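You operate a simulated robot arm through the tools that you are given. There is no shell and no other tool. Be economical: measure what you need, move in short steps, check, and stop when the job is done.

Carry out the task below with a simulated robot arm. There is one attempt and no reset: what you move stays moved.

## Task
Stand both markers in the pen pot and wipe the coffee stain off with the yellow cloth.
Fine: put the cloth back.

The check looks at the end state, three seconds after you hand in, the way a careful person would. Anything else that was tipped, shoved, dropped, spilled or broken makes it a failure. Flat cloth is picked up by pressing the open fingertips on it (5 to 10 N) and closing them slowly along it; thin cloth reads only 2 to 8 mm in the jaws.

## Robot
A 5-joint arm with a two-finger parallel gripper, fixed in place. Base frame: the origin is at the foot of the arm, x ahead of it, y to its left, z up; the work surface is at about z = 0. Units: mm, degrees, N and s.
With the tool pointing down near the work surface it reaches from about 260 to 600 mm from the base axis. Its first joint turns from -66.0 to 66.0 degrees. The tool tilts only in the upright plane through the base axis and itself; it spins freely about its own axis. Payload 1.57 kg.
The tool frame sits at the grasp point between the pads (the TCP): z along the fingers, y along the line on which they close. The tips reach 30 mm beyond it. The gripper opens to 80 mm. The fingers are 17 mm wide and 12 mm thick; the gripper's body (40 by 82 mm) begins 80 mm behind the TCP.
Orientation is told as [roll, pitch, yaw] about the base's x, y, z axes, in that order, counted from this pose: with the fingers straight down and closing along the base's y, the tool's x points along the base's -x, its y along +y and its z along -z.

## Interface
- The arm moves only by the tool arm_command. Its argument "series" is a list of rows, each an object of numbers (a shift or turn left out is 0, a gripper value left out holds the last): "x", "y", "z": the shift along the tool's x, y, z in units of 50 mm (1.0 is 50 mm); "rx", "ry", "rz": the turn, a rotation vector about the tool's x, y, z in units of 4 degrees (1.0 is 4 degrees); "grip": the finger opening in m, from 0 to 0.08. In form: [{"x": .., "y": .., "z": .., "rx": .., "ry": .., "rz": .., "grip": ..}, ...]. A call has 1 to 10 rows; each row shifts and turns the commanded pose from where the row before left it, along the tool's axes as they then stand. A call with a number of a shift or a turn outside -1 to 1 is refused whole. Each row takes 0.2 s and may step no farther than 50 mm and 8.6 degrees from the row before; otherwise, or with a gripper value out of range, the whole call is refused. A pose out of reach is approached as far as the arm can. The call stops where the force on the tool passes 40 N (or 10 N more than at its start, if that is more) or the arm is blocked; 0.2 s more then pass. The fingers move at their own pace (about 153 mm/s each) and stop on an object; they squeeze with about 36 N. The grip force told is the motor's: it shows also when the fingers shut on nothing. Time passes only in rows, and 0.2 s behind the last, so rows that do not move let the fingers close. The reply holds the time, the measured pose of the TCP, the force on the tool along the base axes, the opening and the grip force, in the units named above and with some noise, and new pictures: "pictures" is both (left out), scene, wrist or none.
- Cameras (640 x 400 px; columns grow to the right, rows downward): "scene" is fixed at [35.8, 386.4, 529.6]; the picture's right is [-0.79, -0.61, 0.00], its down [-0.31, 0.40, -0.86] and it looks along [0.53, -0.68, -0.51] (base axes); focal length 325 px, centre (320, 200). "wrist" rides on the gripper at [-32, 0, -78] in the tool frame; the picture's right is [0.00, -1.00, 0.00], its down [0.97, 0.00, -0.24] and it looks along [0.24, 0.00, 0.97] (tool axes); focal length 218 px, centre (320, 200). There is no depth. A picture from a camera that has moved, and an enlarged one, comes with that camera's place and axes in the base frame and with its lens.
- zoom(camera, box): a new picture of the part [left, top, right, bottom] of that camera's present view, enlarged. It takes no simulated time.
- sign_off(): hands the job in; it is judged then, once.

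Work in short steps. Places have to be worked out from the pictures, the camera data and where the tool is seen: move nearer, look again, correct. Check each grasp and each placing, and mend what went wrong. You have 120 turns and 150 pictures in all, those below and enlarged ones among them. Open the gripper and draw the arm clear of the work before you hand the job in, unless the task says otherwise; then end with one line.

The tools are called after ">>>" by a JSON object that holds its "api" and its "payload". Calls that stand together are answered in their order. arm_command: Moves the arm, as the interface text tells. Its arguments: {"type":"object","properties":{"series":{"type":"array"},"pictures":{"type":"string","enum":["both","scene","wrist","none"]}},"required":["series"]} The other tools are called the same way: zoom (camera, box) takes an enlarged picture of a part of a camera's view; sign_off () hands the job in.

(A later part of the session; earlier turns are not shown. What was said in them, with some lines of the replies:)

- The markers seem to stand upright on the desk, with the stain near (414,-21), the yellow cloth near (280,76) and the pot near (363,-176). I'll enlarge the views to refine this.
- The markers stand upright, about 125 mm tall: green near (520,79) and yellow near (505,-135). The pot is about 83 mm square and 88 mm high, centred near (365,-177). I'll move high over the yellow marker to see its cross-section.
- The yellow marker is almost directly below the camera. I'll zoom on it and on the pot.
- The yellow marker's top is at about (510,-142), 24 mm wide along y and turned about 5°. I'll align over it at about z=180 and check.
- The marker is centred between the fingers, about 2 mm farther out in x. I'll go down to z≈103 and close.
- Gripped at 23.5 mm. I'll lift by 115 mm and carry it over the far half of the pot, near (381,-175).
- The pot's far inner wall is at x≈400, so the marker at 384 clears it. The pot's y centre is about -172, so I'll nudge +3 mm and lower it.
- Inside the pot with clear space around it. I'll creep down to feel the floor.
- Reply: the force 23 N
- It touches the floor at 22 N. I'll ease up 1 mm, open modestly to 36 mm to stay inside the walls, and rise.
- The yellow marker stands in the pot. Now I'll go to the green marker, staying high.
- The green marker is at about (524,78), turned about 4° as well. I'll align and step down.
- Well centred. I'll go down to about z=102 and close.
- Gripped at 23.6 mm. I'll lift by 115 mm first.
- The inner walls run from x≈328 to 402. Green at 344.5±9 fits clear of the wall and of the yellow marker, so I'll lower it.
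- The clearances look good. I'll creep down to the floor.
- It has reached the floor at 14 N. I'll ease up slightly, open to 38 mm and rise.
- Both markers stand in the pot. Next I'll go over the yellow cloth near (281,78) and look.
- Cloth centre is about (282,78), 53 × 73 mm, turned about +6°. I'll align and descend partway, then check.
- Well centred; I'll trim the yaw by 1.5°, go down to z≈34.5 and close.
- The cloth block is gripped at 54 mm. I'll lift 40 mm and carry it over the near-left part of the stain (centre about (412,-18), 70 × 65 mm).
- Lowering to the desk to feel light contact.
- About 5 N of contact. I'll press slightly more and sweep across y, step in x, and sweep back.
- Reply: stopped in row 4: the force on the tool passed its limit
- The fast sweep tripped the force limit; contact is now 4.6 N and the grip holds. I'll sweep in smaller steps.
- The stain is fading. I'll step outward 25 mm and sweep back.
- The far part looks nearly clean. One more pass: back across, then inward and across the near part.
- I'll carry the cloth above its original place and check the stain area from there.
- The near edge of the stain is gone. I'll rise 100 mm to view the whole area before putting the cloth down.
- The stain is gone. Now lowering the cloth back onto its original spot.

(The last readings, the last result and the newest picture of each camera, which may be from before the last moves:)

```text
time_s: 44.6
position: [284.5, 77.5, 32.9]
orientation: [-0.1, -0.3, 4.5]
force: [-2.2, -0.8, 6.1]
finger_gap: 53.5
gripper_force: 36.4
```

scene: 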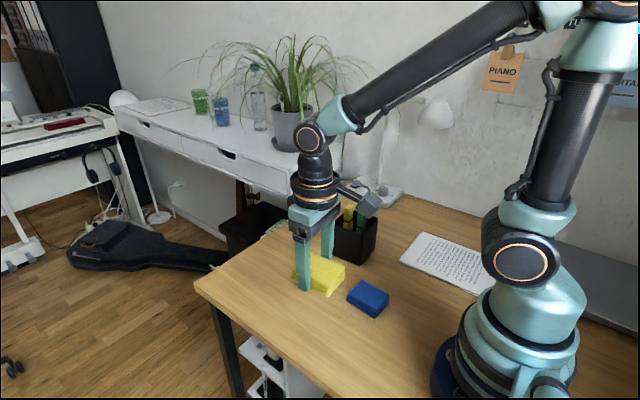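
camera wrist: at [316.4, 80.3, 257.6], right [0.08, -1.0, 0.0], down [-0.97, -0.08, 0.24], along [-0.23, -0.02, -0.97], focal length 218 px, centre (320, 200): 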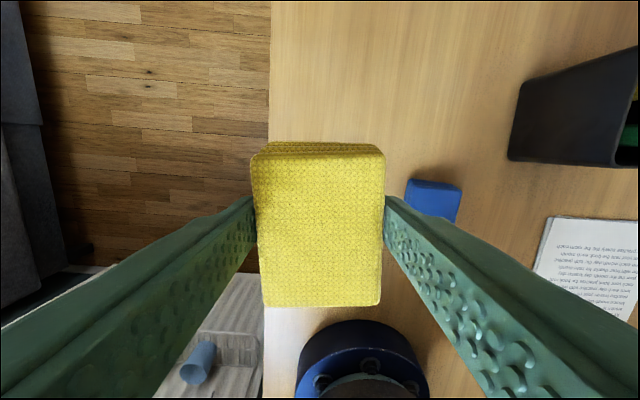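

On the desk with 6 N. I'll ease up, release and rise.

>>> {"api": "arm_command", "payload": {"series": [{"z": -0.02}, {"grip": 0.065}, {"grip": 0.078}, {}, {"z": -0.4}, {"z": -0.9}, {"z": -0.9}, {"z": -0.9}, {}], "pictures": "both"}}

```text
time_s: 46.6
position: [283.7, 79.8, 190.2]
orientation: [0.1, -0.4, 4.5]
force: [-0.1, 0.0, 0.5]
finger_gap: 78.1
gripper_force: 0.1
camera wrist: at [314.5, 82.0, 267.2], right [0.08, -1.0, 0.0], down [-0.97, -0.08, 0.24], along [-0.23, -0.02, -0.97], focal length 218 px, centre (320, 200)
```

scene: 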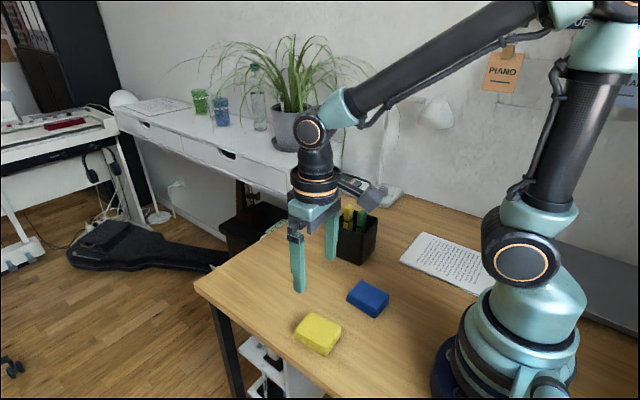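
wrist: 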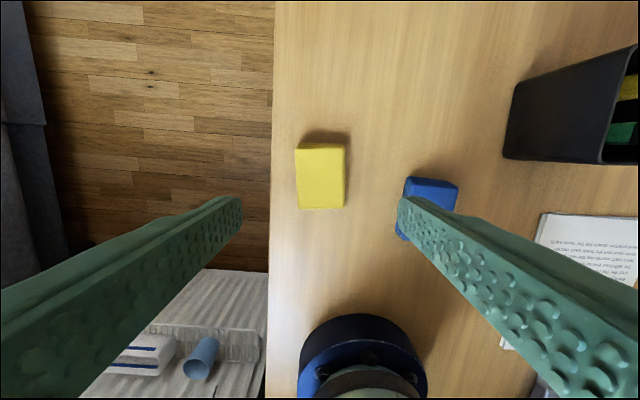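

The cloth is back at its original place. I'll draw the arm up and clear, then take a last look.

>>> {"api": "arm_command", "payload": {"series": [{"z": -0.9}, {"z": -0.9}, {"z": -0.7}, {"x": -0.1, "y": -0.8}, {"x": -0.2, "y": -0.8}, {"x": -0.2, "y": -0.8}, {}], "pictures": "both"}}

>>> {"api": "zoom", "payload": {"camera": "scene", "box": [200, 180, 420, 370]}}

```text
time_s: 48.2
position: [318.7, -35.8, 314.8]
orientation: [-0.1, -0.3, 4.6]
force: [0.9, 0.5, -0.5]
finger_gap: 78.1
gripper_force: 0.0
camera wrist: at [349.4, -32.7, 392.4], right [0.08, -1.0, 0.0], down [-0.97, -0.08, 0.23], along [-0.23, -0.02, -0.97], focal length 218 px, centre (320, 200)
```

scene: 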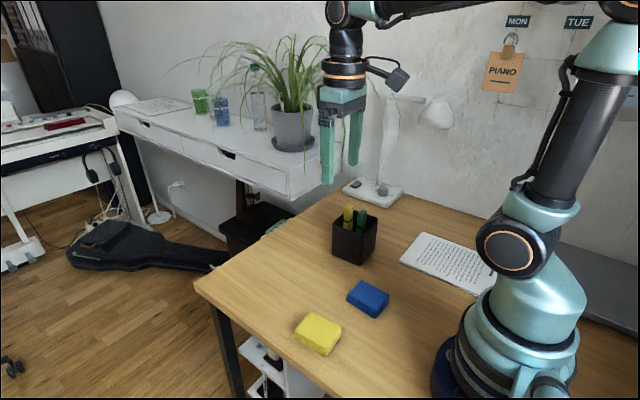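
wrist: 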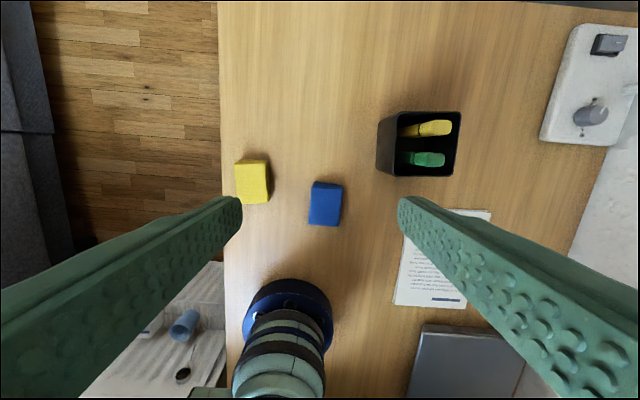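

```text
2.11 times, centred on (310, 275) of scene
camera zoom: at [35.8, 386.4, 529.6], right [-0.79, -0.61, 0.0], down [-0.31, 0.4, -0.86], along [0.53, -0.68, -0.51], focal length 684 px, centre (341, 42)
```

zoom: 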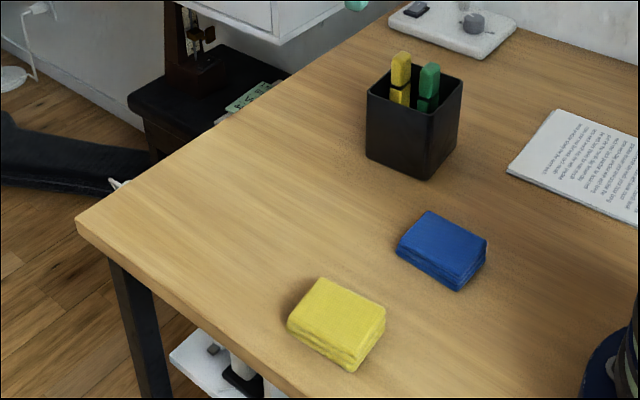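

The markers are upright in the pot, the stain is gone, the cloth is back in place and nothing else has moved. I'm handing in.

>>> {"api": "sign_off", "payload": {}}

```text
The job is handed in.
```

Both markers are standing in the pen pot, the coffee stain is wiped off, and the yellow cloth is back where it was, with nothing else disturbed in the last pictures.
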